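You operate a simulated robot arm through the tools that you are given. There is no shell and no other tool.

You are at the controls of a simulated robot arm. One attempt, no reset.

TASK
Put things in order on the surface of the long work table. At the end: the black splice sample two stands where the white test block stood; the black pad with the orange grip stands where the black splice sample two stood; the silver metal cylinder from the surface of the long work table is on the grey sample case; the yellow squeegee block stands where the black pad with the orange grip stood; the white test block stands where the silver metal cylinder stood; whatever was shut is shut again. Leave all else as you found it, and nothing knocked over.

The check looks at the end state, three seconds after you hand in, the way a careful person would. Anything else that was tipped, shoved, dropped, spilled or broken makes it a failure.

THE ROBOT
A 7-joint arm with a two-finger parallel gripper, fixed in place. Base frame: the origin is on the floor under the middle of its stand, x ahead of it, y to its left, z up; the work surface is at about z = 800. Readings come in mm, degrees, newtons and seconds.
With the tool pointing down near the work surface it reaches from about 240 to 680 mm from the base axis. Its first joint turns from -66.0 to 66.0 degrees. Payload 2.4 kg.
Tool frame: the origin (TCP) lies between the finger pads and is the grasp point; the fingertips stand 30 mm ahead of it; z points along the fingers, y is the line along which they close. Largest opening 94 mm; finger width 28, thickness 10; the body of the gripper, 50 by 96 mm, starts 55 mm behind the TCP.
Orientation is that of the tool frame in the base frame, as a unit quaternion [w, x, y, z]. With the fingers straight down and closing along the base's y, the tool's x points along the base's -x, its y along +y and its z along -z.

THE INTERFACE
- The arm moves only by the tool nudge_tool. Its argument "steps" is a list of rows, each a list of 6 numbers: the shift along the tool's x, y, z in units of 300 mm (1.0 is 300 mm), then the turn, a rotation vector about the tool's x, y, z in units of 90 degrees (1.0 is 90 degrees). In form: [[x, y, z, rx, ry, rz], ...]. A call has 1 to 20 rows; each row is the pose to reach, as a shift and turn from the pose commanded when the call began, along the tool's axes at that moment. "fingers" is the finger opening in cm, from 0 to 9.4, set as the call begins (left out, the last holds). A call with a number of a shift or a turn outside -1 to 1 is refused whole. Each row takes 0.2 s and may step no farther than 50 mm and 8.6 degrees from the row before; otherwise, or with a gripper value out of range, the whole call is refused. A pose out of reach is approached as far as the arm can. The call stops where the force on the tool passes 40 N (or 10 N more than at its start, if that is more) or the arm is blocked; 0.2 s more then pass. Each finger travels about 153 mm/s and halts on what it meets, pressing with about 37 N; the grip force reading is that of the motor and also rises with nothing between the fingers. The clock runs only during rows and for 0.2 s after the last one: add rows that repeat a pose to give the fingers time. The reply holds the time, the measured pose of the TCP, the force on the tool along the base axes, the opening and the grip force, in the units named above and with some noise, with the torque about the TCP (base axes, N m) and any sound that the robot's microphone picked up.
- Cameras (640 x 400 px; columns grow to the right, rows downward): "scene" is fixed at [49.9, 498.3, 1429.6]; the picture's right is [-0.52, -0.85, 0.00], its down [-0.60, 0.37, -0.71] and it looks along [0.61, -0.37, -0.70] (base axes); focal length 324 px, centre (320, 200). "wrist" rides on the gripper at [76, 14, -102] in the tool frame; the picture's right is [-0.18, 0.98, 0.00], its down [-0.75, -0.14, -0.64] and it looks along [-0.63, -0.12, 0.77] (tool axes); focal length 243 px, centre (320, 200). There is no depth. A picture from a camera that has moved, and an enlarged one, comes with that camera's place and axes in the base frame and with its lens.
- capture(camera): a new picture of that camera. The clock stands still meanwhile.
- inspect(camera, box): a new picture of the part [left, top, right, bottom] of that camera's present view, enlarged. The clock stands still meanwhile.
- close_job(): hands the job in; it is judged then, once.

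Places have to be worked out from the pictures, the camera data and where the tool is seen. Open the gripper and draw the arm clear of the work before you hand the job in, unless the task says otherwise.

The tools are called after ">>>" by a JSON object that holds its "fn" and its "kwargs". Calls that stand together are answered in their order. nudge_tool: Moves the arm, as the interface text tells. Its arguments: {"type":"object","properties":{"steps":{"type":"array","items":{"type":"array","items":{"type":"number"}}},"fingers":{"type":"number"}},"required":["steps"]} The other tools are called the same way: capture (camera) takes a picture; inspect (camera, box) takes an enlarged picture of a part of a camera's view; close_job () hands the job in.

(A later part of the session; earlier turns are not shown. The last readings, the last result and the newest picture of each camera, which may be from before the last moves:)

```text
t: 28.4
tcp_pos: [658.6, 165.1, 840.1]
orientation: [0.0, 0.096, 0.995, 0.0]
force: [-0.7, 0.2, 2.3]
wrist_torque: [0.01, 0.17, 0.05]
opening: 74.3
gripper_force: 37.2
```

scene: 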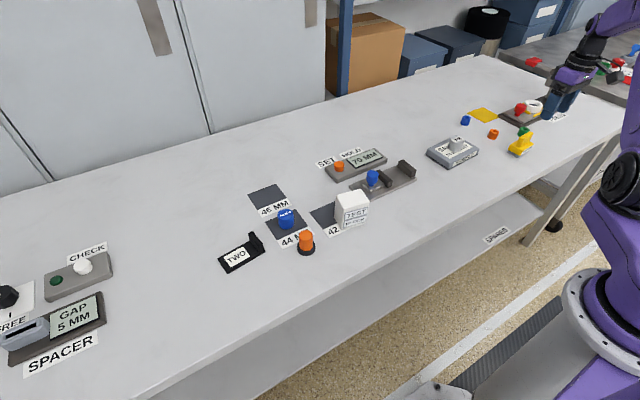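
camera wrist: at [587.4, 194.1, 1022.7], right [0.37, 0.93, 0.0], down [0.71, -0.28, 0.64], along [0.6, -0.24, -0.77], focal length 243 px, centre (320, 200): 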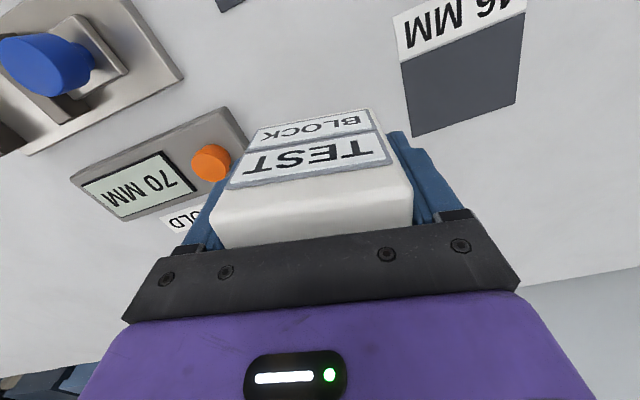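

The table now carries the block. I release with a moderate opening.

>>> {"fn": "nudge_tool", "kwargs": {"steps": [[0, 0, 0.001, 0, 0, 0], [0, 0, 0.001, 0, 0, 0], [0, 0, 0.001, 0, 0, 0]], "fingers": 8.8}}

>>> {"fn": "capture", "kwargs": {"camera": "wrist"}}

```text
t: 29.2
tcp_pos: [658.4, 164.8, 839.3]
orientation: [0.0, 0.096, 0.995, 0.0]
force: [0.3, 0.2, -0.3]
wrist_torque: [0.03, 0.03, 0.0]
opening: 88.1
gripper_force: 0.1
```

```text
taken
camera wrist: at [585.7, 193.2, 941.3], right [0.37, 0.93, 0.0], down [0.71, -0.28, 0.64], along [0.6, -0.24, -0.77], focal length 243 px, centre (320, 200)
```

wrist: 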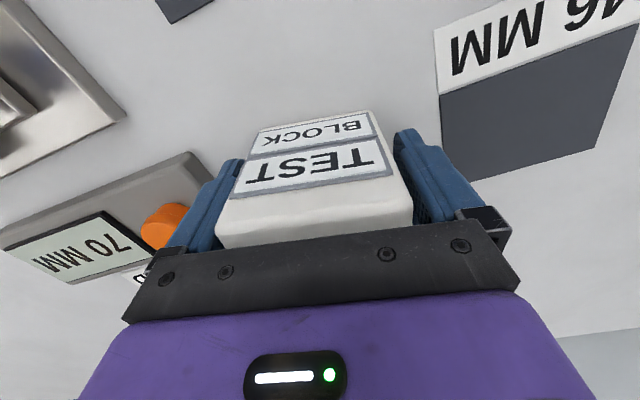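

The block stands free. I rise straight up, then undo the yaw.

>>> {"fn": "nudge_tool", "kwargs": {"steps": [[0, 0, -0.06, 0, 0, 0], [0, 0, -0.18, 0, 0, 0], [0, 0, -0.32, 0, 0, 0], [0, 0, -0.45, 0, 0, 0], [0, 0, -0.45, 0, 0, -0.06], [0, 0, -0.45, 0, 0, -0.122], [0, 0, -0.45, 0, 0, -0.122]]}}

>>> {"fn": "capture", "kwargs": {"camera": "scene"}}

```text
t: 30.8
tcp_pos: [658.4, 166.3, 971.9]
orientation: [0.0, 0.0, 1.0, 0.0]
force: [-0.4, 0.4, -0.9]
wrist_torque: [-0.03, -0.01, -0.05]
opening: 87.9
gripper_force: 0.1
```

```text
taken
```

scene: 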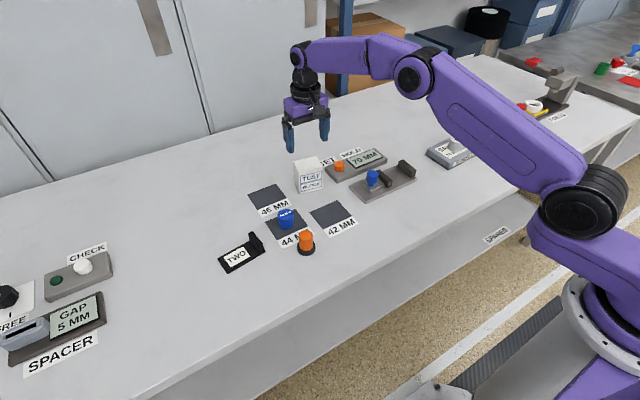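

The block stands upright at its new place. Next I move to view the splice sample from about (450,400,960).

>>> {"fn": "nudge_tool", "kwargs": {"steps": [[0.1, 0.11, 0, 0, 0, 0], [0.2, 0.22, 0, 0, 0, 0], [0.3, 0.33, 0, 0, 0, 0], [0.4, 0.44, 0, 0, 0, 0], [0.5, 0.55, 0, 0, 0, 0], [0.6, 0.66, 0.02, 0, 0, 0], [0.694, 0.77, 0.04, 0, 0, 0], [0.694, 0.77, 0.04, 0, 0, 0]], "fingers": 9.4}}

>>> {"fn": "capture", "kwargs": {"camera": "wrist"}}

>>> {"fn": "inspect", "kwargs": {"camera": "scene", "box": [200, 190, 360, 290]}}

```text
t: 32.6
tcp_pos: [449.9, 398.3, 958.9]
orientation: [0.001, 0.001, 1.0, 0.0]
force: [0.3, -0.3, -0.7]
wrist_torque: [0.01, 0.0, 0.0]
opening: 94.0
gripper_force: 0.1
```

```text
taken
camera wrist: at [372.2, 411.9, 1062.2], right [0.18, 0.98, 0.0], down [0.75, -0.14, 0.64], along [0.63, -0.12, -0.77], focal length 243 px, centre (320, 200)
```

wrist: 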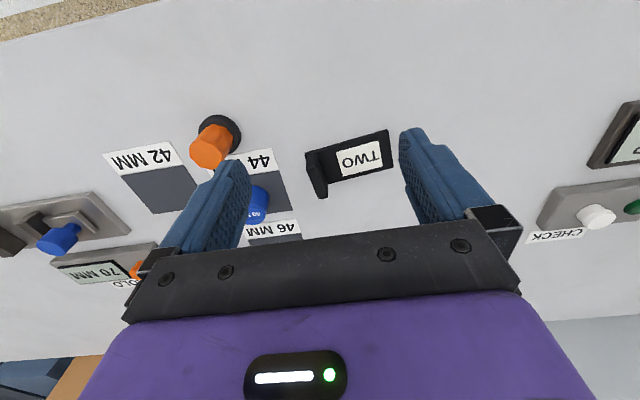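

```text
4.00 times, centred on (280, 240) of scene
camera zoom: at [49.8, 498.3, 1429.6], right [-0.52, -0.85, 0.0], down [-0.6, 0.36, -0.71], along [0.61, -0.37, -0.7], focal length 1296 px, centre (480, 40)
```

zoom: 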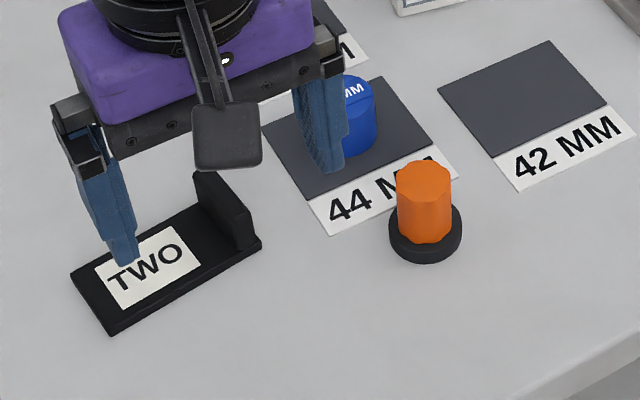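

>>> {"fn": "inspect", "kwargs": {"camera": "wrist", "box": [280, 110, 420, 210]}}

>>> {"fn": "inspect", "kwargs": {"camera": "wrist", "box": [90, 90, 290, 250]}}

```text
4.00 times, centred on (350, 160) of wrist
camera zoom: at [372.2, 411.9, 1062.2], right [0.18, 0.98, 0.0], down [0.75, -0.14, 0.64], along [0.63, -0.12, -0.77], focal length 970 px, centre (200, 360)
```

zoom: 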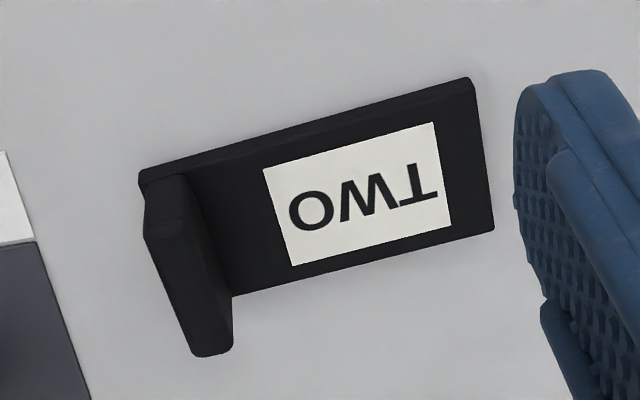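

```text
2.50 times, centred on (190, 170) of wrist
camera zoom: at [372.2, 411.9, 1062.2], right [0.18, 0.98, 0.0], down [0.75, -0.14, 0.64], along [0.63, -0.12, -0.77], focal length 606 px, centre (645, 275)
```

zoom: 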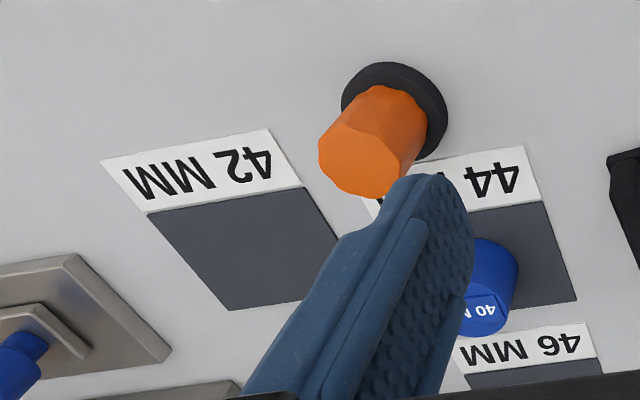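

The splice plate is centred at about (528.7,419.4), about 100×48 mm, turned about 6.5°, with its upright tab at (533,379.4), top z≈836. I move above the tab with matching yaw and a 5 cm opening.

>>> {"fn": "nudge_tool", "kwargs": {"steps": [[-0.1, -0.02, 0.05, 0, 0, -0.03], [-0.2, -0.045, 0.1, 0, 0, -0.071], [-0.277, -0.063, 0.18, 0, 0, -0.071], [-0.277, -0.063, 0.196, 0, 0, -0.071], [-0.277, -0.063, 0.196, 0, 0, -0.071]], "fingers": 5.0}}

>>> {"fn": "capture", "kwargs": {"camera": "wrist"}}

>>> {"fn": "inspect", "kwargs": {"camera": "scene", "box": [200, 190, 360, 290]}}

```text
t: 33.8
tcp_pos: [532.2, 377.6, 900.3]
orientation: [0.0, -0.055, 0.998, -0.001]
force: [0.9, -0.3, 0.2]
wrist_torque: [0.02, 0.01, 0.02]
opening: 50.2
gripper_force: 0.0
```

```text
taken
camera wrist: at [455.4, 382.2, 1003.4], right [0.07, 1.0, 0.0], down [0.76, -0.06, 0.64], along [0.64, -0.05, -0.77], focal length 243 px, centre (320, 200)
```

wrist: 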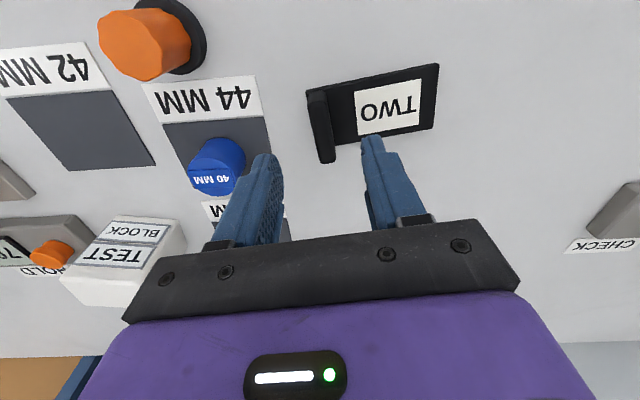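

```text
4.00 times, centred on (280, 240) of scene
camera zoom: at [49.9, 498.3, 1429.6], right [-0.52, -0.85, 0.0], down [-0.6, 0.37, -0.71], along [0.61, -0.37, -0.7], focal length 1296 px, centre (480, 40)
```

zoom: 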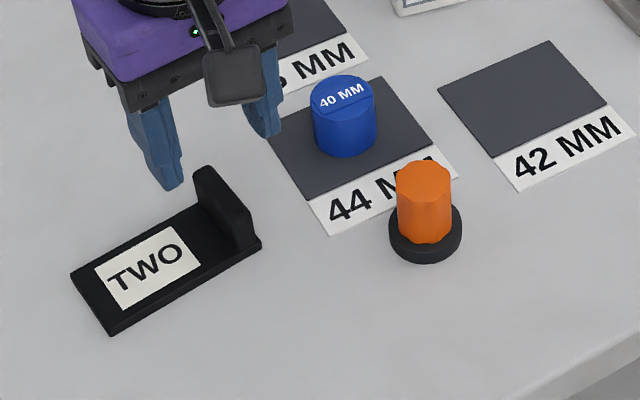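

>>> {"fn": "inspect", "kwargs": {"camera": "wrist", "box": [290, 55, 450, 175]}}

```text
3.33 times, centred on (370, 115) of wrist
camera zoom: at [455.4, 382.2, 1003.4], right [0.07, 1.0, 0.0], down [0.76, -0.06, 0.64], along [0.64, -0.05, -0.77], focal length 809 px, centre (153, 483)
```

zoom: 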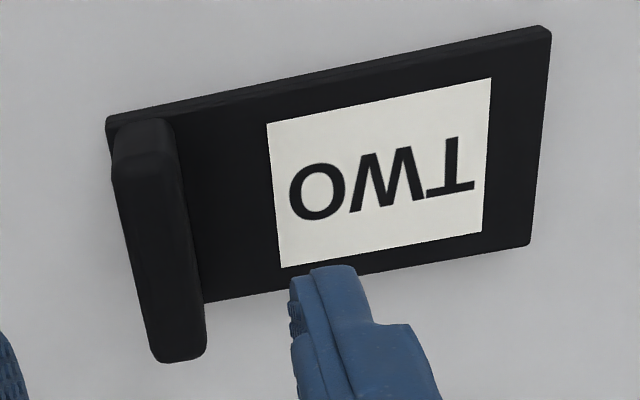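

The tab's top is centred at about (533.5,378.2), right under the TCP. I descend to TCP z≈843, with the fingertips a few mm above the plate.

>>> {"fn": "nudge_tool", "kwargs": {"steps": [[-0.003, 0.001, 0.08, 0, 0, 0], [-0.003, 0.001, 0.14, 0, 0, 0], [-0.003, 0.001, 0.17, 0, 0, 0], [-0.003, 0.001, 0.19, 0, 0, 0], [-0.003, 0.001, 0.19, 0, 0, 0]]}}

>>> {"fn": "capture", "kwargs": {"camera": "wrist"}}

>>> {"fn": "inspect", "kwargs": {"camera": "scene", "box": [200, 190, 360, 290]}}

```text
t: 35.0
tcp_pos: [535.0, 377.6, 845.0]
orientation: [0.0, -0.055, 0.999, 0.0]
force: [-0.5, -0.8, -0.1]
wrist_torque: [0.01, -0.02, 0.02]
opening: 50.2
gripper_force: 0.1
```

```text
taken
camera wrist: at [456.1, 383.0, 947.1], right [0.07, 1.0, 0.0], down [0.76, -0.06, 0.64], along [0.64, -0.05, -0.77], focal length 243 px, centre (320, 200)
```

wrist: 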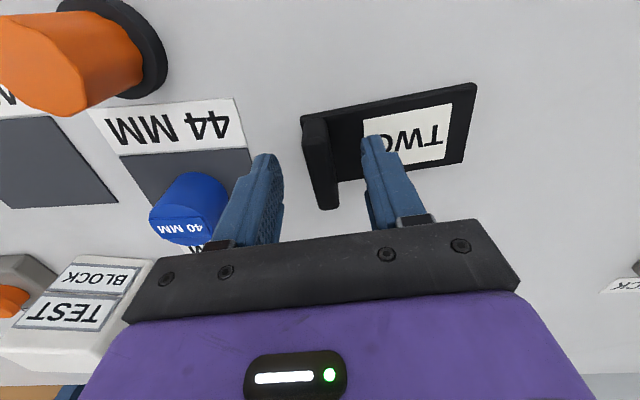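

```text
4.00 times, centred on (280, 240) of scene
camera zoom: at [49.9, 498.3, 1429.6], right [-0.52, -0.85, 0.0], down [-0.6, 0.37, -0.71], along [0.61, -0.37, -0.7], focal length 1296 px, centre (480, 40)
```

zoom: 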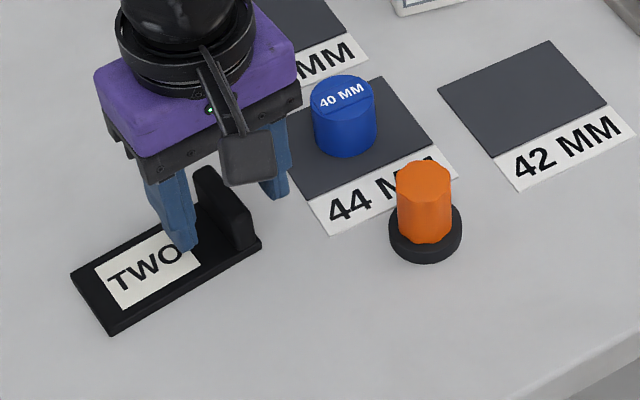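

The fingers straddle the tab, so I close on it.

>>> {"fn": "nudge_tool", "kwargs": {"steps": [[0, 0, 0, 0, 0, 0], [0, 0, 0, 0, 0, 0], [0, 0, 0, 0, 0, 0]], "fingers": 0}}

>>> {"fn": "capture", "kwargs": {"camera": "wrist"}}

```text
t: 35.8
tcp_pos: [533.6, 377.9, 845.1]
orientation: [0.0, -0.055, 0.998, 0.0]
force: [0.4, 0.4, 0.0]
wrist_torque: [0.0, 0.02, 0.0]
opening: 13.1
gripper_force: 36.9
```

```text
taken
camera wrist: at [456.1, 382.9, 947.2], right [0.07, 1.0, 0.0], down [0.76, -0.06, 0.64], along [0.64, -0.05, -0.77], focal length 243 px, centre (320, 200)
```

wrist: 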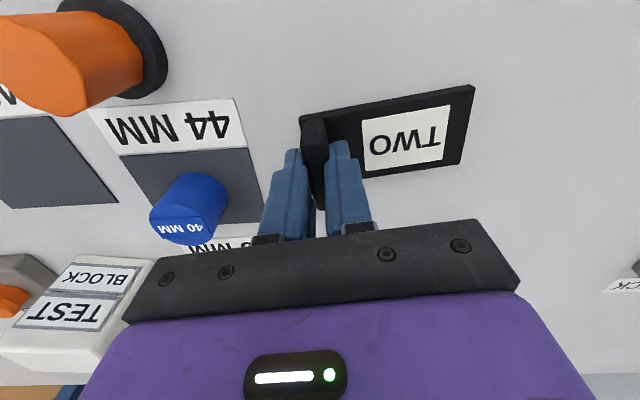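

The tab is gripped at 13 mm. I lift a little and check whether the plate hangs level.

>>> {"fn": "nudge_tool", "kwargs": {"steps": [[0, 0, -0.03, 0, 0, 0], [0, 0, -0.08, 0, 0, 0], [0, 0, -0.15, 0, 0, 0], [0, 0, -0.15, 0, 0, 0]]}}

>>> {"fn": "capture", "kwargs": {"camera": "wrist"}}

>>> {"fn": "inspect", "kwargs": {"camera": "scene", "box": [200, 170, 360, 270]}}

```text
t: 36.8
tcp_pos: [534.0, 378.5, 890.5]
orientation: [0.0, -0.056, 0.998, 0.0]
force: [-0.1, 0.0, 0.5]
wrist_torque: [-0.03, -0.04, -0.01]
opening: 12.9
gripper_force: 36.4
```

```text
taken
camera wrist: at [456.5, 382.8, 993.0], right [0.07, 1.0, 0.0], down [0.76, -0.06, 0.64], along [0.64, -0.05, -0.77], focal length 243 px, centre (320, 200)
```

wrist: 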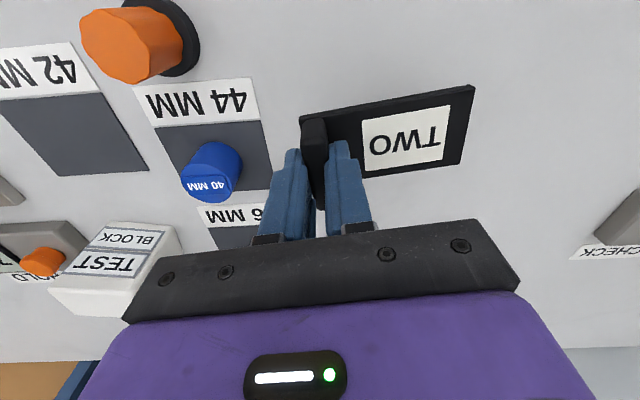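

```text
4.00 times, centred on (280, 220) of scene
camera zoom: at [49.9, 498.3, 1429.6], right [-0.52, -0.85, 0.0], down [-0.6, 0.37, -0.71], along [0.61, -0.37, -0.7], focal length 1296 px, centre (480, 120)
```

zoom: 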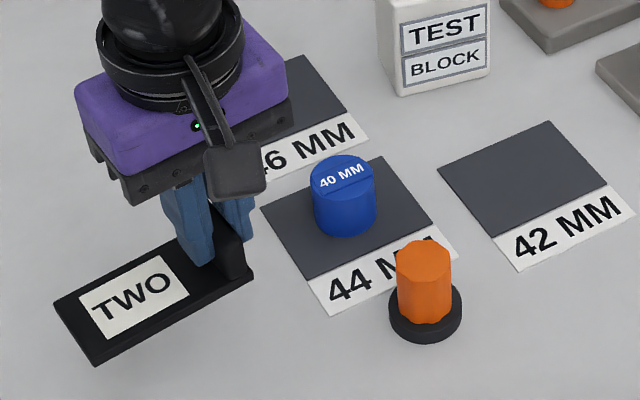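

The plate hangs level. I raise it to z≈940 and carry it to above the test block's old place, plate centre (489,138).

>>> {"fn": "nudge_tool", "kwargs": {"steps": [[0, 0, -0.09, 0, 0, 0], [0, 0, -0.17, 0, 0, 0], [0.03, -0.12, -0.17, 0, 0, 0], [0.065, -0.25, -0.17, 0, 0, 0], [0.1, -0.38, -0.17, 0, 0, 0], [0.13, -0.51, -0.17, 0, 0, 0], [0.165, -0.64, -0.17, 0, 0, 0], [0.2, -0.78, -0.17, 0, 0, 0], [0.236, -0.918, -0.17, 0, 0, 0], [0.236, -0.918, -0.17, 0, 0, 0]]}}

>>> {"fn": "capture", "kwargs": {"camera": "wrist"}}

>>> {"fn": "inspect", "kwargs": {"camera": "scene", "box": [260, 140, 420, 240]}}

```text
t: 39.0
tcp_pos: [498.0, 97.7, 942.7]
orientation: [0.0, -0.056, 0.998, 0.0]
force: [0.2, -0.9, -0.4]
wrist_torque: [0.01, 0.0, 0.02]
opening: 12.6
gripper_force: 36.6
```

```text
taken
camera wrist: at [418.2, 102.1, 1044.8], right [0.07, 1.0, 0.0], down [0.76, -0.06, 0.64], along [0.64, -0.05, -0.77], focal length 243 px, centre (320, 200)
```

wrist: 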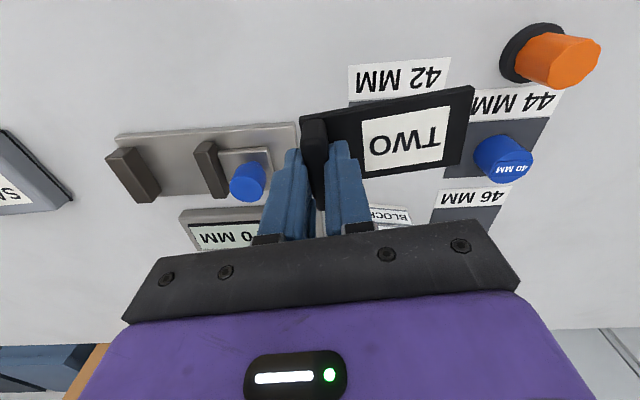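

```text
4.00 times, centred on (340, 190) of scene
camera zoom: at [49.9, 498.3, 1429.6], right [-0.52, -0.85, 0.0], down [-0.6, 0.37, -0.71], along [0.61, -0.37, -0.7], focal length 1296 px, centre (240, 240)
```

zoom: 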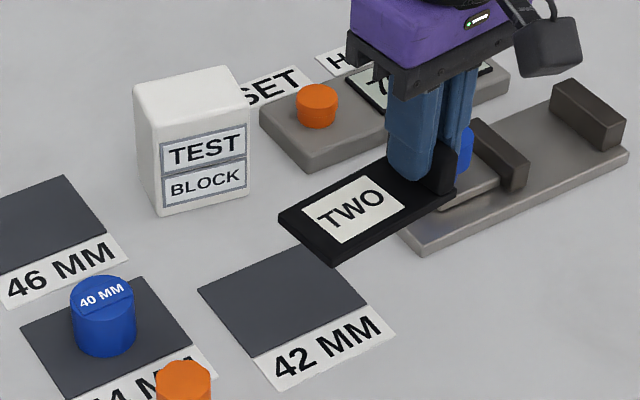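

Everything is clear; the TCP reads about 2 mm far in x, so I correct while lowering to just above the surface.

>>> {"fn": "nudge_tool", "kwargs": {"steps": [[0.006, 0.001, 0.08, 0, 0, 0], [0.006, 0.001, 0.16, 0, 0, 0], [0.006, 0.001, 0.23, 0, 0, 0], [0.006, 0.001, 0.28, 0, 0, 0], [0.006, 0.001, 0.305, 0, 0, 0], [0.006, 0.001, 0.305, 0, 0, 0]]}}

>>> {"fn": "capture", "kwargs": {"camera": "wrist"}}

>>> {"fn": "inspect", "kwargs": {"camera": "scene", "box": [260, 150, 420, 250]}}

```text
t: 40.4
tcp_pos: [492.9, 95.7, 850.7]
orientation: [0.0, -0.055, 0.998, 0.001]
force: [0.6, 0.1, -1.3]
wrist_torque: [0.01, 0.01, -0.02]
opening: 13.0
gripper_force: 37.0
```

```text
taken
camera wrist: at [414.7, 100.7, 951.9], right [0.07, 1.0, 0.0], down [0.76, -0.06, 0.64], along [0.64, -0.05, -0.77], focal length 243 px, centre (320, 200)
```

wrist: 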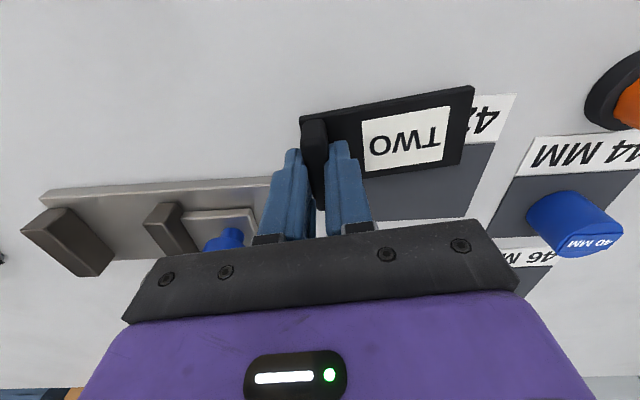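

```text
4.00 times, centred on (340, 200) of scene
camera zoom: at [49.9, 498.3, 1429.6], right [-0.52, -0.85, 0.0], down [-0.6, 0.37, -0.71], along [0.61, -0.37, -0.7], focal length 1296 px, centre (240, 200)
```

zoom: 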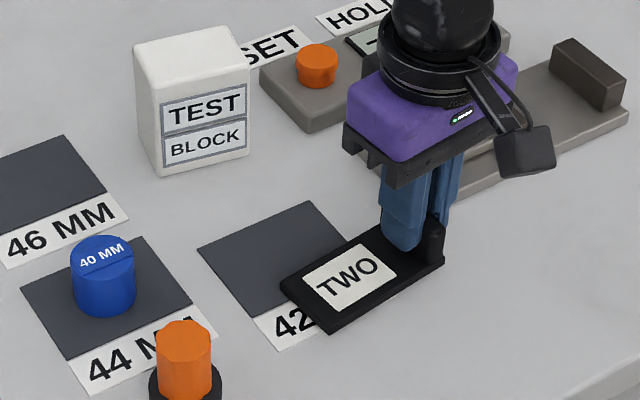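

The plate's centre computes to about (488,137), as wanted. I lower in small steps to contact.

>>> {"fn": "nudge_tool", "kwargs": {"steps": [[0, 0, 0.008, 0, 0, 0], [0, 0, 0.014, 0, 0, 0], [0, 0, 0.014, 0, 0, 0]]}}

>>> {"fn": "nudge_tool", "kwargs": {"steps": [[0, 0, 0.004, 0, 0, 0], [0, 0, 0.004, 0, 0, 0]]}}

```text
t: 41.2
tcp_pos: [492.6, 95.5, 845.5]
orientation: [0.001, -0.054, 0.999, 0.0]
force: [-3.5, -3.4, 14.0]
wrist_torque: [0.25, -0.04, 0.04]
opening: 13.0
gripper_force: 37.1
```

```text
t: 41.8
tcp_pos: [493.4, 96.3, 846.1]
orientation: [0.002, -0.054, 0.999, 0.0]
force: [-2.7, -5.7, 25.4]
wrist_torque: [0.5, -0.28, -0.02]
opening: 13.0
gripper_force: 36.8
```

The plate touches now at 25 N. I ease back up about 1.5 mm and then release gently.

>>> {"fn": "nudge_tool", "kwargs": {"steps": [[0, 0, -0.004, 0, 0, 0], [0, 0, -0.005, 0, 0, 0]]}}

```text
t: 42.4
tcp_pos: [494.0, 95.7, 845.9]
orientation: [0.001, -0.055, 0.998, 0.0]
force: [5.3, -3.4, 10.4]
wrist_torque: [0.16, -0.39, -0.18]
opening: 13.2
gripper_force: 36.9
```

>>> {"fn": "nudge_tool", "kwargs": {"steps": [[0, 0, -0.002, 0, 0, 0], [0, 0, -0.002, 0, 0, 0], [0, 0, -0.002, 0, 0, 0]], "fingers": 2.4}}

>>> {"fn": "capture", "kwargs": {"camera": "wrist"}}

>>> {"fn": "inspect", "kwargs": {"camera": "scene", "box": [260, 150, 420, 250]}}

```text
t: 43.2
tcp_pos: [491.9, 97.9, 846.8]
orientation: [0.0, -0.055, 0.998, -0.001]
force: [0.2, -0.3, -0.2]
wrist_torque: [-0.01, -0.02, -0.03]
opening: 24.0
gripper_force: 0.2
```

```text
taken
camera wrist: at [414.3, 101.5, 948.8], right [0.07, 1.0, 0.0], down [0.76, -0.06, 0.64], along [0.64, -0.05, -0.77], focal length 243 px, centre (320, 200)
```

wrist: 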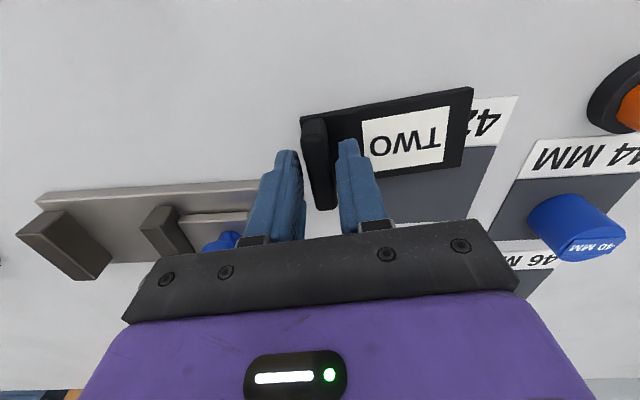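

```text
4.00 times, centred on (340, 200) of scene
camera zoom: at [49.9, 498.3, 1429.6], right [-0.52, -0.85, 0.0], down [-0.6, 0.37, -0.71], along [0.61, -0.37, -0.7], focal length 1296 px, centre (240, 200)
```

zoom: 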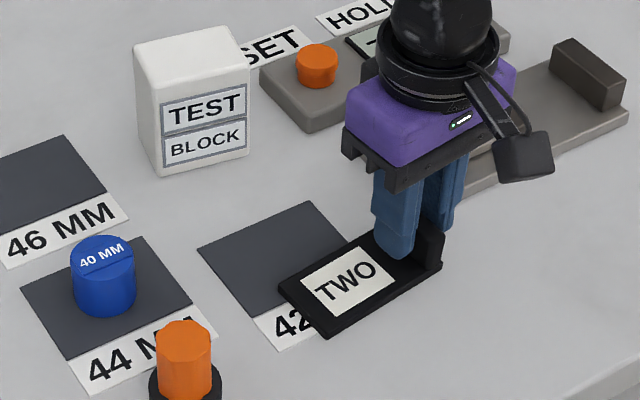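

The splice is released and flat. I rise straight up and turn the tool back to neutral.

>>> {"fn": "nudge_tool", "kwargs": {"steps": [[0, 0, -0.04, 0, 0, 0], [0, 0, -0.12, 0, 0, 0], [0, 0, -0.25, 0, 0, 0], [0, 0, -0.37, 0, 0, 0.03], [0, 0, -0.37, 0, 0, 0.07], [0, 0, -0.37, 0, 0, 0.07]]}}

>>> {"fn": "capture", "kwargs": {"camera": "wrist"}}

```text
t: 44.6
tcp_pos: [492.6, 96.3, 957.6]
orientation: [0.0, 0.0, 1.0, 0.0]
force: [0.6, -0.2, 0.1]
wrist_torque: [0.02, 0.01, -0.03]
opening: 23.7
gripper_force: 0.0
```

```text
taken
camera wrist: at [416.5, 110.4, 1058.6], right [0.18, 0.98, 0.0], down [0.75, -0.14, 0.64], along [0.63, -0.12, -0.77], focal length 243 px, centre (320, 200)
```

wrist: 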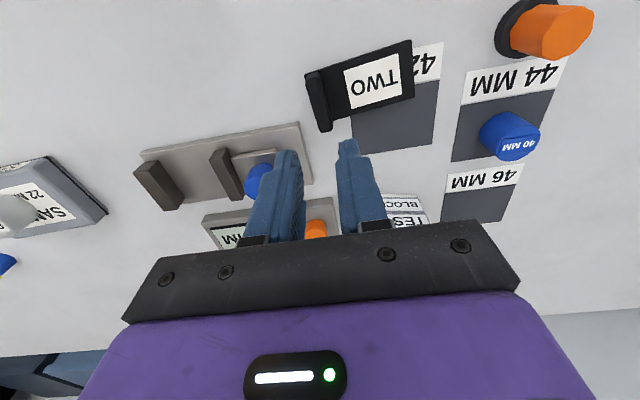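

The splice's centre now measures about (489,138), as intended. I move to look at the orange-grip pad.

>>> {"fn": "nudge_tool", "kwargs": {"steps": [[0.07, 0.13, 0, 0, 0, 0], [0.14, 0.26, 0, 0, 0, 0], [0.21, 0.39, 0, 0, 0, 0], [0.28, 0.52, 0, 0, 0, 0], [0.309, 0.58, 0, 0, 0, 0], [0.309, 0.58, 0, 0, 0, 0]], "fingers": 6.0}}

>>> {"fn": "capture", "kwargs": {"camera": "wrist"}}

>>> {"fn": "inspect", "kwargs": {"camera": "wrist", "box": [260, 80, 400, 210]}}

>>> {"fn": "inspect", "kwargs": {"camera": "scene", "box": [260, 200, 360, 270]}}

```text
t: 46.0
tcp_pos: [400.7, 270.6, 957.1]
orientation: [0.0, 0.001, 1.0, 0.0]
force: [0.0, 0.5, -0.2]
wrist_torque: [0.01, -0.04, 0.0]
opening: 60.2
gripper_force: 0.0
```

```text
taken
camera wrist: at [322.7, 284.4, 1059.1], right [0.18, 0.98, 0.0], down [0.75, -0.14, 0.64], along [0.63, -0.12, -0.77], focal length 243 px, centre (320, 200)
```

wrist: 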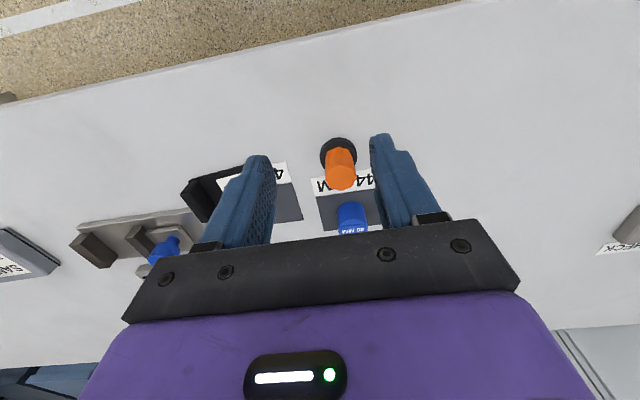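

```text
3.08 times, centred on (330, 145) of wrist
camera zoom: at [322.7, 284.4, 1059.1], right [0.18, 0.98, 0.0], down [0.75, -0.14, 0.64], along [0.63, -0.12, -0.77], focal length 746 px, centre (289, 369)
```

zoom: 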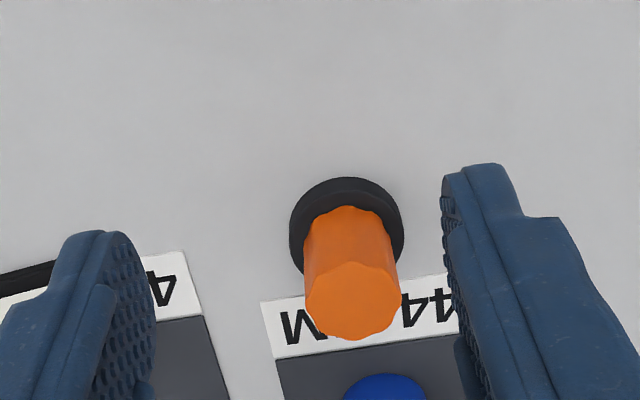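

```text
5.71 times, centred on (310, 235) of scene
camera zoom: at [49.8, 498.3, 1429.6], right [-0.52, -0.85, 0.0], down [-0.6, 0.36, -0.71], along [0.61, -0.37, -0.7], focal length 1851 px, centre (377, 0)
```

zoom: 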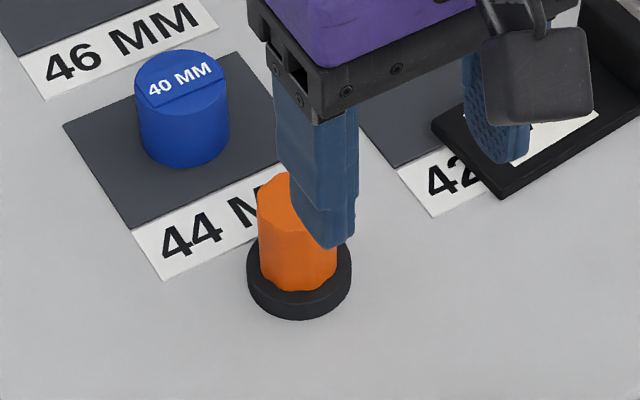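

The pad is centred at about (470,280), with its grip about 32 mm across and top z≈849. I move above it.

>>> {"fn": "nudge_tool", "kwargs": {"steps": [[-0.1, 0.015, 0.03, 0, 0, 0], [-0.2, 0.03, 0.08, 0, 0, 0], [-0.231, 0.031, 0.16, 0, 0, 0], [-0.231, 0.031, 0.16, 0, 0, 0]], "fingers": 6.0}}

>>> {"fn": "capture", "kwargs": {"camera": "wrist"}}

```text
t: 47.0
tcp_pos: [468.7, 281.2, 910.4]
orientation: [0.0, 0.0, 1.0, 0.0]
force: [-0.5, 0.2, -0.7]
wrist_torque: [0.0, -0.02, 0.0]
opening: 60.3
gripper_force: 0.1
```

```text
taken
camera wrist: at [392.3, 294.0, 1011.4], right [0.18, 0.98, 0.0], down [0.75, -0.14, 0.64], along [0.63, -0.12, -0.77], focal length 243 px, centre (320, 200)
```

wrist: 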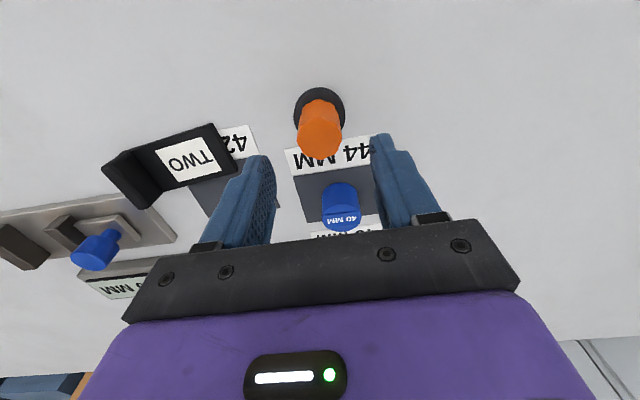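

It is aligned at about (468,280.5). I descend to TCP z≈847.

>>> {"fn": "nudge_tool", "kwargs": {"steps": [[0, -0.001, 0.08, 0, 0, 0], [0, -0.001, 0.14, 0, 0, 0], [0, -0.001, 0.18, 0, 0, 0], [0, -0.001, 0.208, 0, 0, 0], [0, -0.001, 0.208, 0, 0, 0]]}}

>>> {"fn": "capture", "kwargs": {"camera": "wrist"}}

>>> {"fn": "inspect", "kwargs": {"camera": "scene", "box": [260, 190, 360, 270]}}

```text
t: 48.2
tcp_pos: [469.2, 281.3, 846.7]
orientation: [0.0, 0.0, 1.0, 0.001]
force: [-1.3, -0.8, -0.6]
wrist_torque: [-0.01, -0.04, -0.01]
opening: 60.1
gripper_force: 0.0
```

```text
taken
camera wrist: at [392.0, 294.1, 948.9], right [0.18, 0.98, 0.0], down [0.75, -0.14, 0.64], along [0.63, -0.12, -0.77], focal length 243 px, centre (320, 200)
```

wrist: 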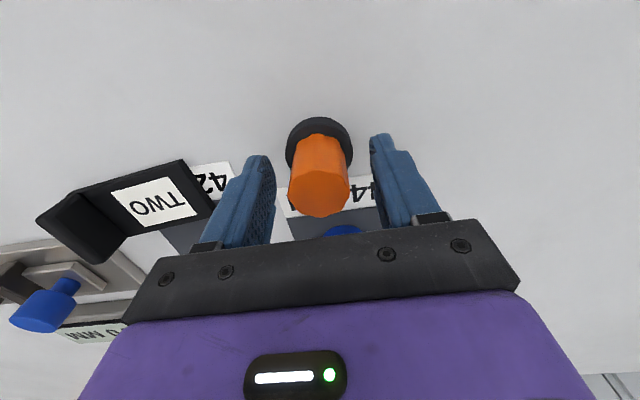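

```text
5.00 times, centred on (310, 230) of scene
camera zoom: at [49.9, 498.3, 1429.6], right [-0.52, -0.85, 0.0], down [-0.6, 0.37, -0.71], along [0.61, -0.37, -0.7], focal length 1619 px, centre (370, 50)
```

zoom: 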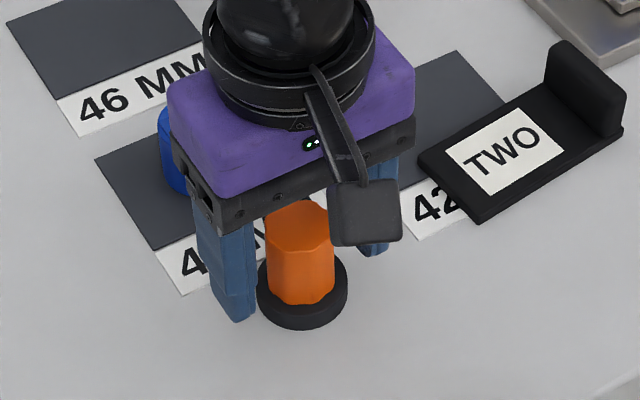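

Good alignment. I close on the orange grip.

>>> {"fn": "nudge_tool", "kwargs": {"steps": [[0, 0, 0, 0, 0, 0], [0, 0, 0, 0, 0, 0], [0, 0, 0, 0, 0, 0]], "fingers": 1.5}}

>>> {"fn": "capture", "kwargs": {"camera": "wrist"}}

```text
t: 49.0
tcp_pos: [468.8, 280.7, 847.2]
orientation: [0.0, 0.0, 1.0, 0.0]
force: [-0.1, 0.1, -0.8]
wrist_torque: [-0.01, -0.03, 0.0]
opening: 30.5
gripper_force: 37.1
```

```text
taken
camera wrist: at [392.0, 294.0, 949.1], right [0.18, 0.98, 0.0], down [0.75, -0.14, 0.64], along [0.63, -0.12, -0.77], focal length 243 px, centre (320, 200)
```

wrist: 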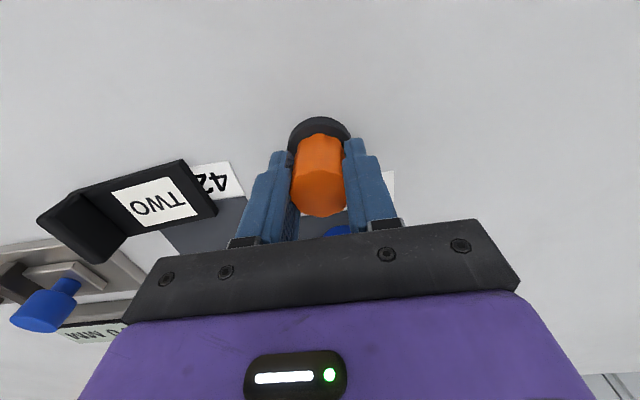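

It is gripped at 30.5 mm. I lift and carry the pad to above the splice's old place at (528,419.3).

>>> {"fn": "nudge_tool", "kwargs": {"steps": [[0, 0, -0.04, 0, 0, 0], [0, 0, -0.13, 0, 0, 0], [0, 0, -0.22, 0, 0, 0], [-0.04, 0.1, -0.22, 0, 0, 0], [-0.09, 0.22, -0.22, 0, 0, 0], [-0.145, 0.34, -0.22, 0, 0, 0], [-0.198, 0.462, -0.22, 0, 0, 0], [-0.198, 0.462, -0.22, 0, 0, 0]]}}

>>> {"fn": "capture", "kwargs": {"camera": "wrist"}}

>>> {"fn": "inspect", "kwargs": {"camera": "scene", "box": [190, 170, 350, 270]}}

```text
t: 50.8
tcp_pos: [528.5, 418.4, 915.1]
orientation: [-0.002, -0.001, 1.0, -0.002]
force: [0.1, -0.9, 0.1]
wrist_torque: [0.0, 0.01, 0.01]
opening: 30.6
gripper_force: 37.6
```

```text
taken
camera wrist: at [450.9, 432.5, 1017.7], right [0.18, 0.98, 0.0], down [0.75, -0.14, 0.64], along [0.63, -0.12, -0.77], focal length 243 px, centre (320, 200)
```

wrist: 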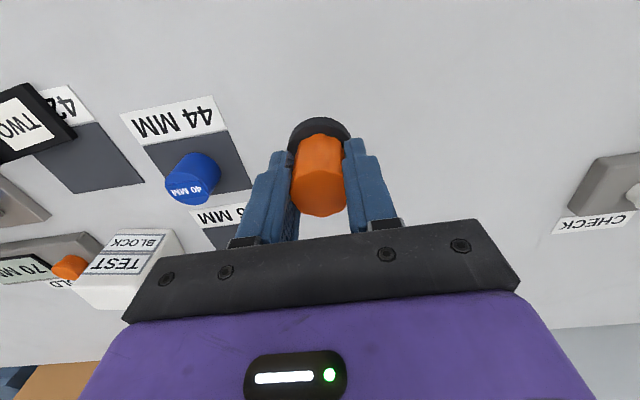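

```text
4.00 times, centred on (270, 220) of scene
camera zoom: at [49.9, 498.3, 1429.6], right [-0.52, -0.85, 0.0], down [-0.6, 0.36, -0.71], along [0.61, -0.37, -0.7], focal length 1296 px, centre (520, 120)
```

zoom: 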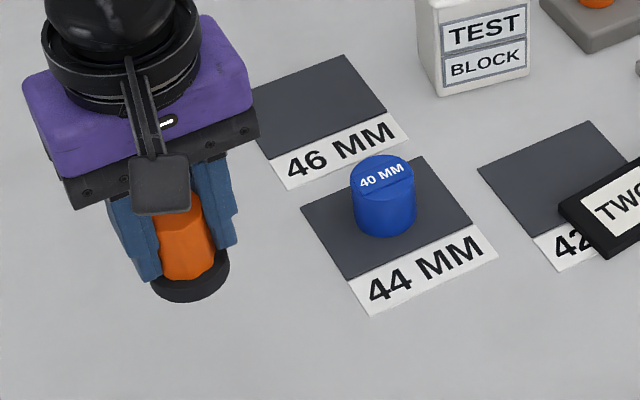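

The pad is above the spot. I lower to just above the table, then feel for contact.

>>> {"fn": "nudge_tool", "kwargs": {"steps": [[0, 0.002, 0.08, 0, 0, 0], [0, 0.002, 0.15, 0, 0, 0], [0, 0.002, 0.19, 0, 0, 0], [0, 0.002, 0.208, 0, 0, 0], [0, 0.002, 0.208, 0, 0, 0]]}}

>>> {"fn": "nudge_tool", "kwargs": {"steps": [[0, 0, 0.006, 0, 0, 0], [0, 0, 0.006, 0, 0, 0]]}}

```text
t: 52.0
tcp_pos: [527.8, 419.4, 852.0]
orientation: [-0.001, 0.0, 1.0, -0.001]
force: [0.3, 0.2, -0.4]
wrist_torque: [-0.01, -0.01, 0.02]
opening: 30.5
gripper_force: 37.3
```

```text
t: 52.6
tcp_pos: [528.9, 418.7, 850.2]
orientation: [0.0, 0.0, 1.0, 0.0]
force: [-0.8, 0.4, -1.2]
wrist_torque: [-0.01, 0.01, -0.01]
opening: 30.2
gripper_force: 37.5
```

>>> {"fn": "nudge_tool", "kwargs": {"steps": [[0, 0, 0.006, 0, 0, 0], [0, 0, 0.006, 0, 0, 0]]}}

>>> {"fn": "nudge_tool", "kwargs": {"steps": [[0, 0, 0.004, 0, 0, 0], [0, 0, 0.004, 0, 0, 0]]}}

```text
t: 53.2
tcp_pos: [527.8, 419.1, 848.9]
orientation: [0.001, -0.001, 1.0, 0.0]
force: [0.3, 0.4, -1.5]
wrist_torque: [0.0, 0.02, 0.02]
opening: 30.7
gripper_force: 36.4
```

```text
t: 53.8
tcp_pos: [527.8, 418.8, 847.3]
orientation: [0.0, 0.0, 1.0, 0.001]
force: [-1.3, -1.7, 2.6]
wrist_torque: [-0.05, 0.0, 0.0]
opening: 30.5
gripper_force: 37.3
```

Contact is beginning at z≈847. I release with a modest opening.

>>> {"fn": "nudge_tool", "kwargs": {"steps": [[0, 0, 0.001, 0, 0, 0], [0, 0, 0.001, 0, 0, 0], [0, 0, 0.001, 0, 0, 0]], "fingers": 6.0}}

>>> {"fn": "capture", "kwargs": {"camera": "wrist"}}

```text
t: 54.6
tcp_pos: [528.1, 418.2, 846.4]
orientation: [0.0, -0.001, 1.0, 0.0]
force: [-0.5, 0.4, 0.2]
wrist_torque: [0.0, 0.0, 0.01]
opening: 60.1
gripper_force: 0.0
```

```text
taken
camera wrist: at [451.6, 432.3, 948.4], right [0.18, 0.98, 0.0], down [0.75, -0.14, 0.64], along [0.63, -0.12, -0.77], focal length 243 px, centre (320, 200)
```

wrist: 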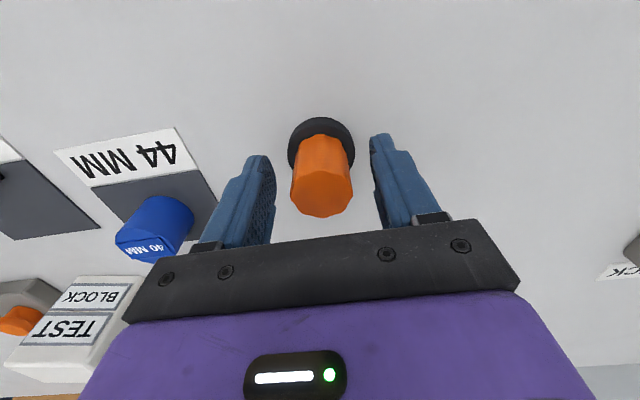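

The pad stands free. I rise and travel at height back to the squeegee, in several moves.

>>> {"fn": "nudge_tool", "kwargs": {"steps": [[0, 0, -0.05, 0, 0, 0], [0, 0, -0.18, 0, 0, 0], [0, 0, -0.32, 0, 0, 0], [0, 0, -0.46, 0, 0, 0], [0.05, -0.15, -0.47, 0, 0, 0], [0.1, -0.3, -0.47, 0, 0, 0], [0.15, -0.45, -0.47, 0, 0, 0], [0.2, -0.6, -0.47, 0, 0, 0], [0.25, -0.75, -0.47, 0, 0, 0], [0.3, -0.9, -0.47, 0, 0, 0], [0.33, -1.0, -0.47, 0, 0, 0]]}}

>>> {"fn": "nudge_tool", "kwargs": {"steps": [[0, -0.16, 0, 0, 0, 0], [0, -0.32, 0, 0, 0, 0], [0, -0.48, 0, 0, 0, 0], [0, -0.64, 0, 0, 0, 0], [0, -0.8, 0, 0, 0, 0], [0, -0.96, 0, 0, 0, 0]]}}

>>> {"fn": "nudge_tool", "kwargs": {"steps": [[0.01, -0.16, 0, 0, 0, 0], [0.03, -0.32, 0, 0, 0, 0], [0.05, -0.48, 0, 0, 0, 0], [0.07, -0.64, 0, 0, 0, 0], [0.09, -0.8, 0, 0, 0, 0], [0.1, -0.9, 0, 0, 0, 0], [0.1, -0.9, 0, 0, 0, 0]], "fingers": 9.4}}

>>> {"fn": "capture", "kwargs": {"camera": "wrist"}}

>>> {"fn": "capture", "kwargs": {"camera": "scene"}}

```text
t: 57.0
tcp_pos: [429.6, 119.2, 985.4]
orientation: [0.0, -0.001, 1.0, 0.001]
force: [0.3, 0.5, 0.1]
wrist_torque: [-0.01, -0.02, -0.05]
opening: 59.9
gripper_force: 0.1
```

```text
t: 58.4
tcp_pos: [428.3, -169.1, 986.6]
orientation: [0.001, -0.001, 1.0, 0.0]
force: [0.2, 0.0, -0.6]
wrist_torque: [0.02, 0.02, -0.01]
opening: 59.8
gripper_force: 0.0
```

```text
t: 60.0
tcp_pos: [399.2, -437.9, 987.7]
orientation: [0.0, -0.001, 1.0, 0.001]
force: [0.4, -0.3, -0.5]
wrist_torque: [0.0, 0.03, 0.01]
opening: 94.2
gripper_force: 0.0
```

```text
taken
camera wrist: at [322.3, -424.5, 1089.4], right [0.18, 0.98, 0.0], down [0.75, -0.14, 0.64], along [0.63, -0.12, -0.77], focal length 243 px, centre (320, 200)
```

wrist: 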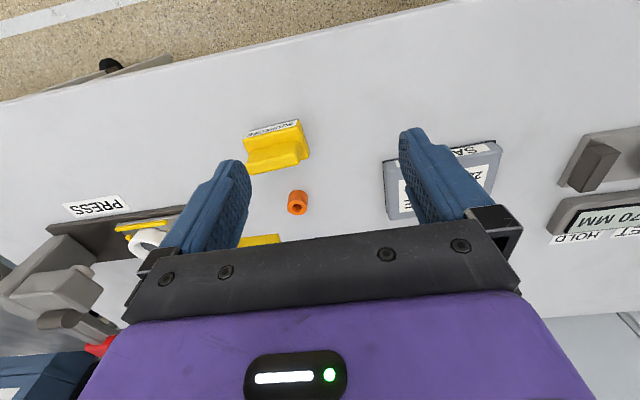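

```text
taken
```

scene: 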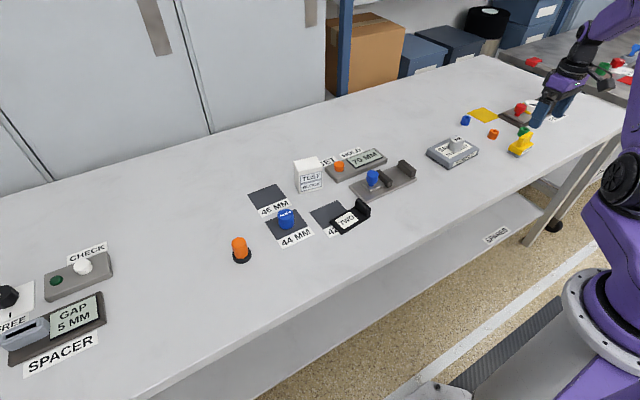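

>>> {"fn": "inspect", "kwargs": {"camera": "wrist", "box": [220, 100, 340, 200]}}

```text
4.00 times, centred on (280, 150) of wrist
camera zoom: at [322.3, -424.5, 1089.4], right [0.18, 0.98, 0.0], down [0.75, -0.14, 0.64], along [0.63, -0.12, -0.77], focal length 970 px, centre (480, 400)
```

zoom: 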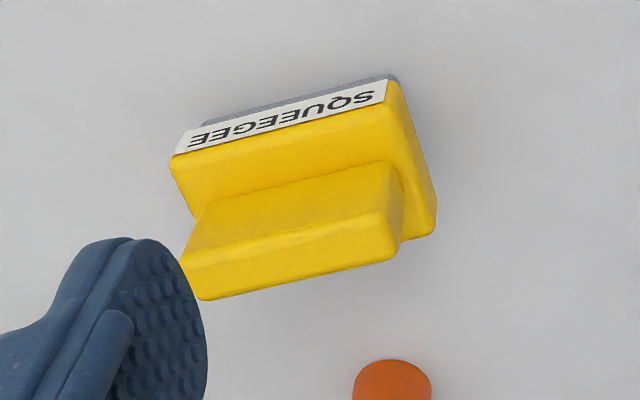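

The squeegee's centre is at about (449.5,-501.5), about 71×42 mm, turned about 7.5°. I go above it at z≈905 with the matching yaw.

>>> {"fn": "nudge_tool", "kwargs": {"steps": [[-0.05, -0.07, 0.05, 0, 0, -0.04], [-0.11, -0.14, 0.1, 0, 0, -0.083], [-0.168, -0.212, 0.18, 0, 0, -0.083], [-0.168, -0.212, 0.275, 0, 0, -0.083], [-0.168, -0.212, 0.275, 0, 0, -0.083]], "fingers": 9.4}}

>>> {"fn": "capture", "kwargs": {"camera": "wrist"}}

>>> {"fn": "inspect", "kwargs": {"camera": "scene", "box": [460, 80, 580, 170]}}

```text
t: 61.2
tcp_pos: [450.9, -501.5, 905.2]
orientation: [0.0, -0.066, 0.998, 0.0]
force: [-0.5, 0.9, 0.7]
wrist_torque: [0.0, 0.0, 0.02]
opening: 94.1
gripper_force: 0.0
```

```text
taken
camera wrist: at [371.6, -498.5, 1006.7], right [0.05, 1.0, 0.0], down [0.77, -0.04, 0.64], along [0.64, -0.03, -0.77], focal length 243 px, centre (320, 200)
```

wrist: 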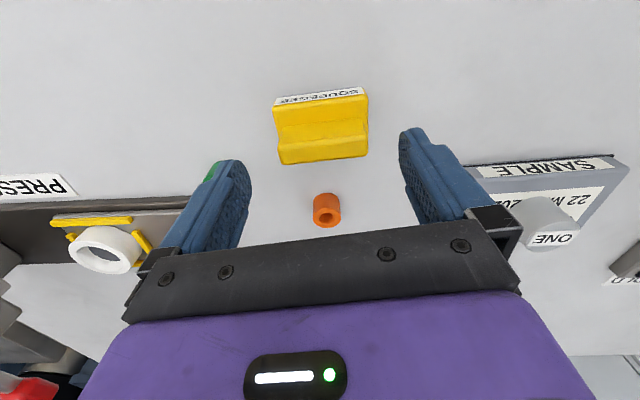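

```text
4.44 times, centred on (520, 125) of scene
camera zoom: at [49.9, 498.3, 1429.6], right [-0.52, -0.85, 0.0], down [-0.6, 0.37, -0.71], along [0.61, -0.37, -0.7], focal length 1439 px, centre (-569, 533)
```

zoom: 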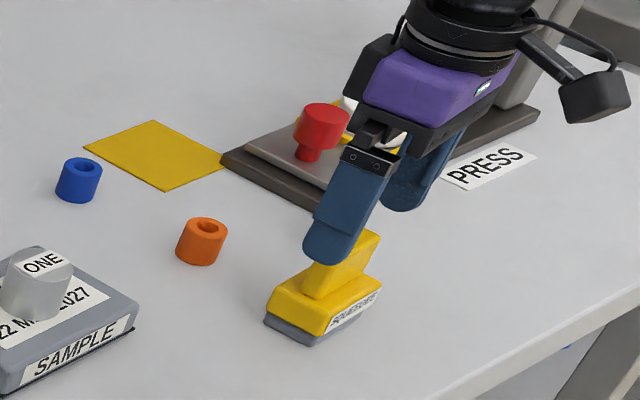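

>>> {"fn": "inspect", "kwargs": {"camera": "wrist", "box": [240, 70, 400, 180]}}

```text
3.64 times, centred on (320, 125) of wrist
camera zoom: at [371.6, -498.5, 1006.7], right [0.05, 1.0, 0.0], down [0.77, -0.04, 0.64], along [0.64, -0.03, -0.77], focal length 882 px, centre (320, 473)
```

zoom: 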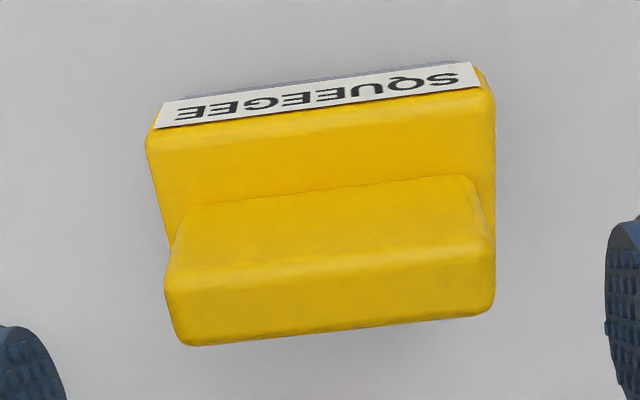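

The closer view says the squeegee's yaw is about 4.6° and its centre about (452.5,-500.5). I trim the turn and offset, then descend to TCP z≈835.

>>> {"fn": "nudge_tool", "kwargs": {"steps": [[-0.012, 0.003, 0.03, 0, 0, 0.033], [-0.012, 0.003, 0.1, 0, 0, 0.033], [-0.012, 0.003, 0.16, 0, 0, 0.033], [-0.012, 0.003, 0.2, 0, 0, 0.033], [-0.012, 0.003, 0.233, 0, 0, 0.033], [-0.012, 0.003, 0.233, 0, 0, 0.033]]}}

>>> {"fn": "capture", "kwargs": {"camera": "wrist"}}

>>> {"fn": "inspect", "kwargs": {"camera": "scene", "box": [460, 80, 580, 170]}}

```text
t: 62.6
tcp_pos: [453.2, -501.4, 834.5]
orientation: [0.0, -0.04, 0.999, 0.001]
force: [0.4, -0.5, -0.4]
wrist_torque: [0.0, -0.01, -0.02]
opening: 94.0
gripper_force: 0.1
```

```text
taken
camera wrist: at [375.7, -493.3, 936.9], right [0.11, 0.99, 0.0], down [0.76, -0.08, 0.64], along [0.64, -0.07, -0.77], focal length 243 px, centre (320, 200)
```

wrist: 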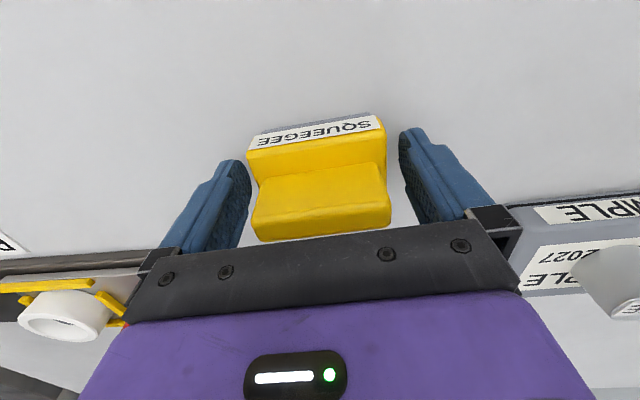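

```text
4.44 times, centred on (520, 125) of scene
camera zoom: at [49.9, 498.3, 1429.6], right [-0.52, -0.85, 0.0], down [-0.6, 0.37, -0.71], along [0.61, -0.37, -0.7], focal length 1439 px, centre (-569, 533)
```

zoom: 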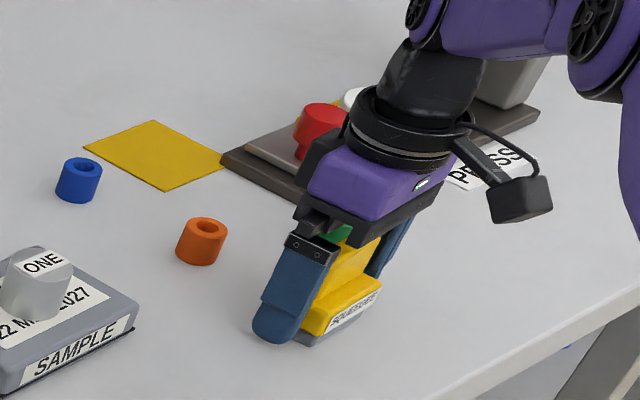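

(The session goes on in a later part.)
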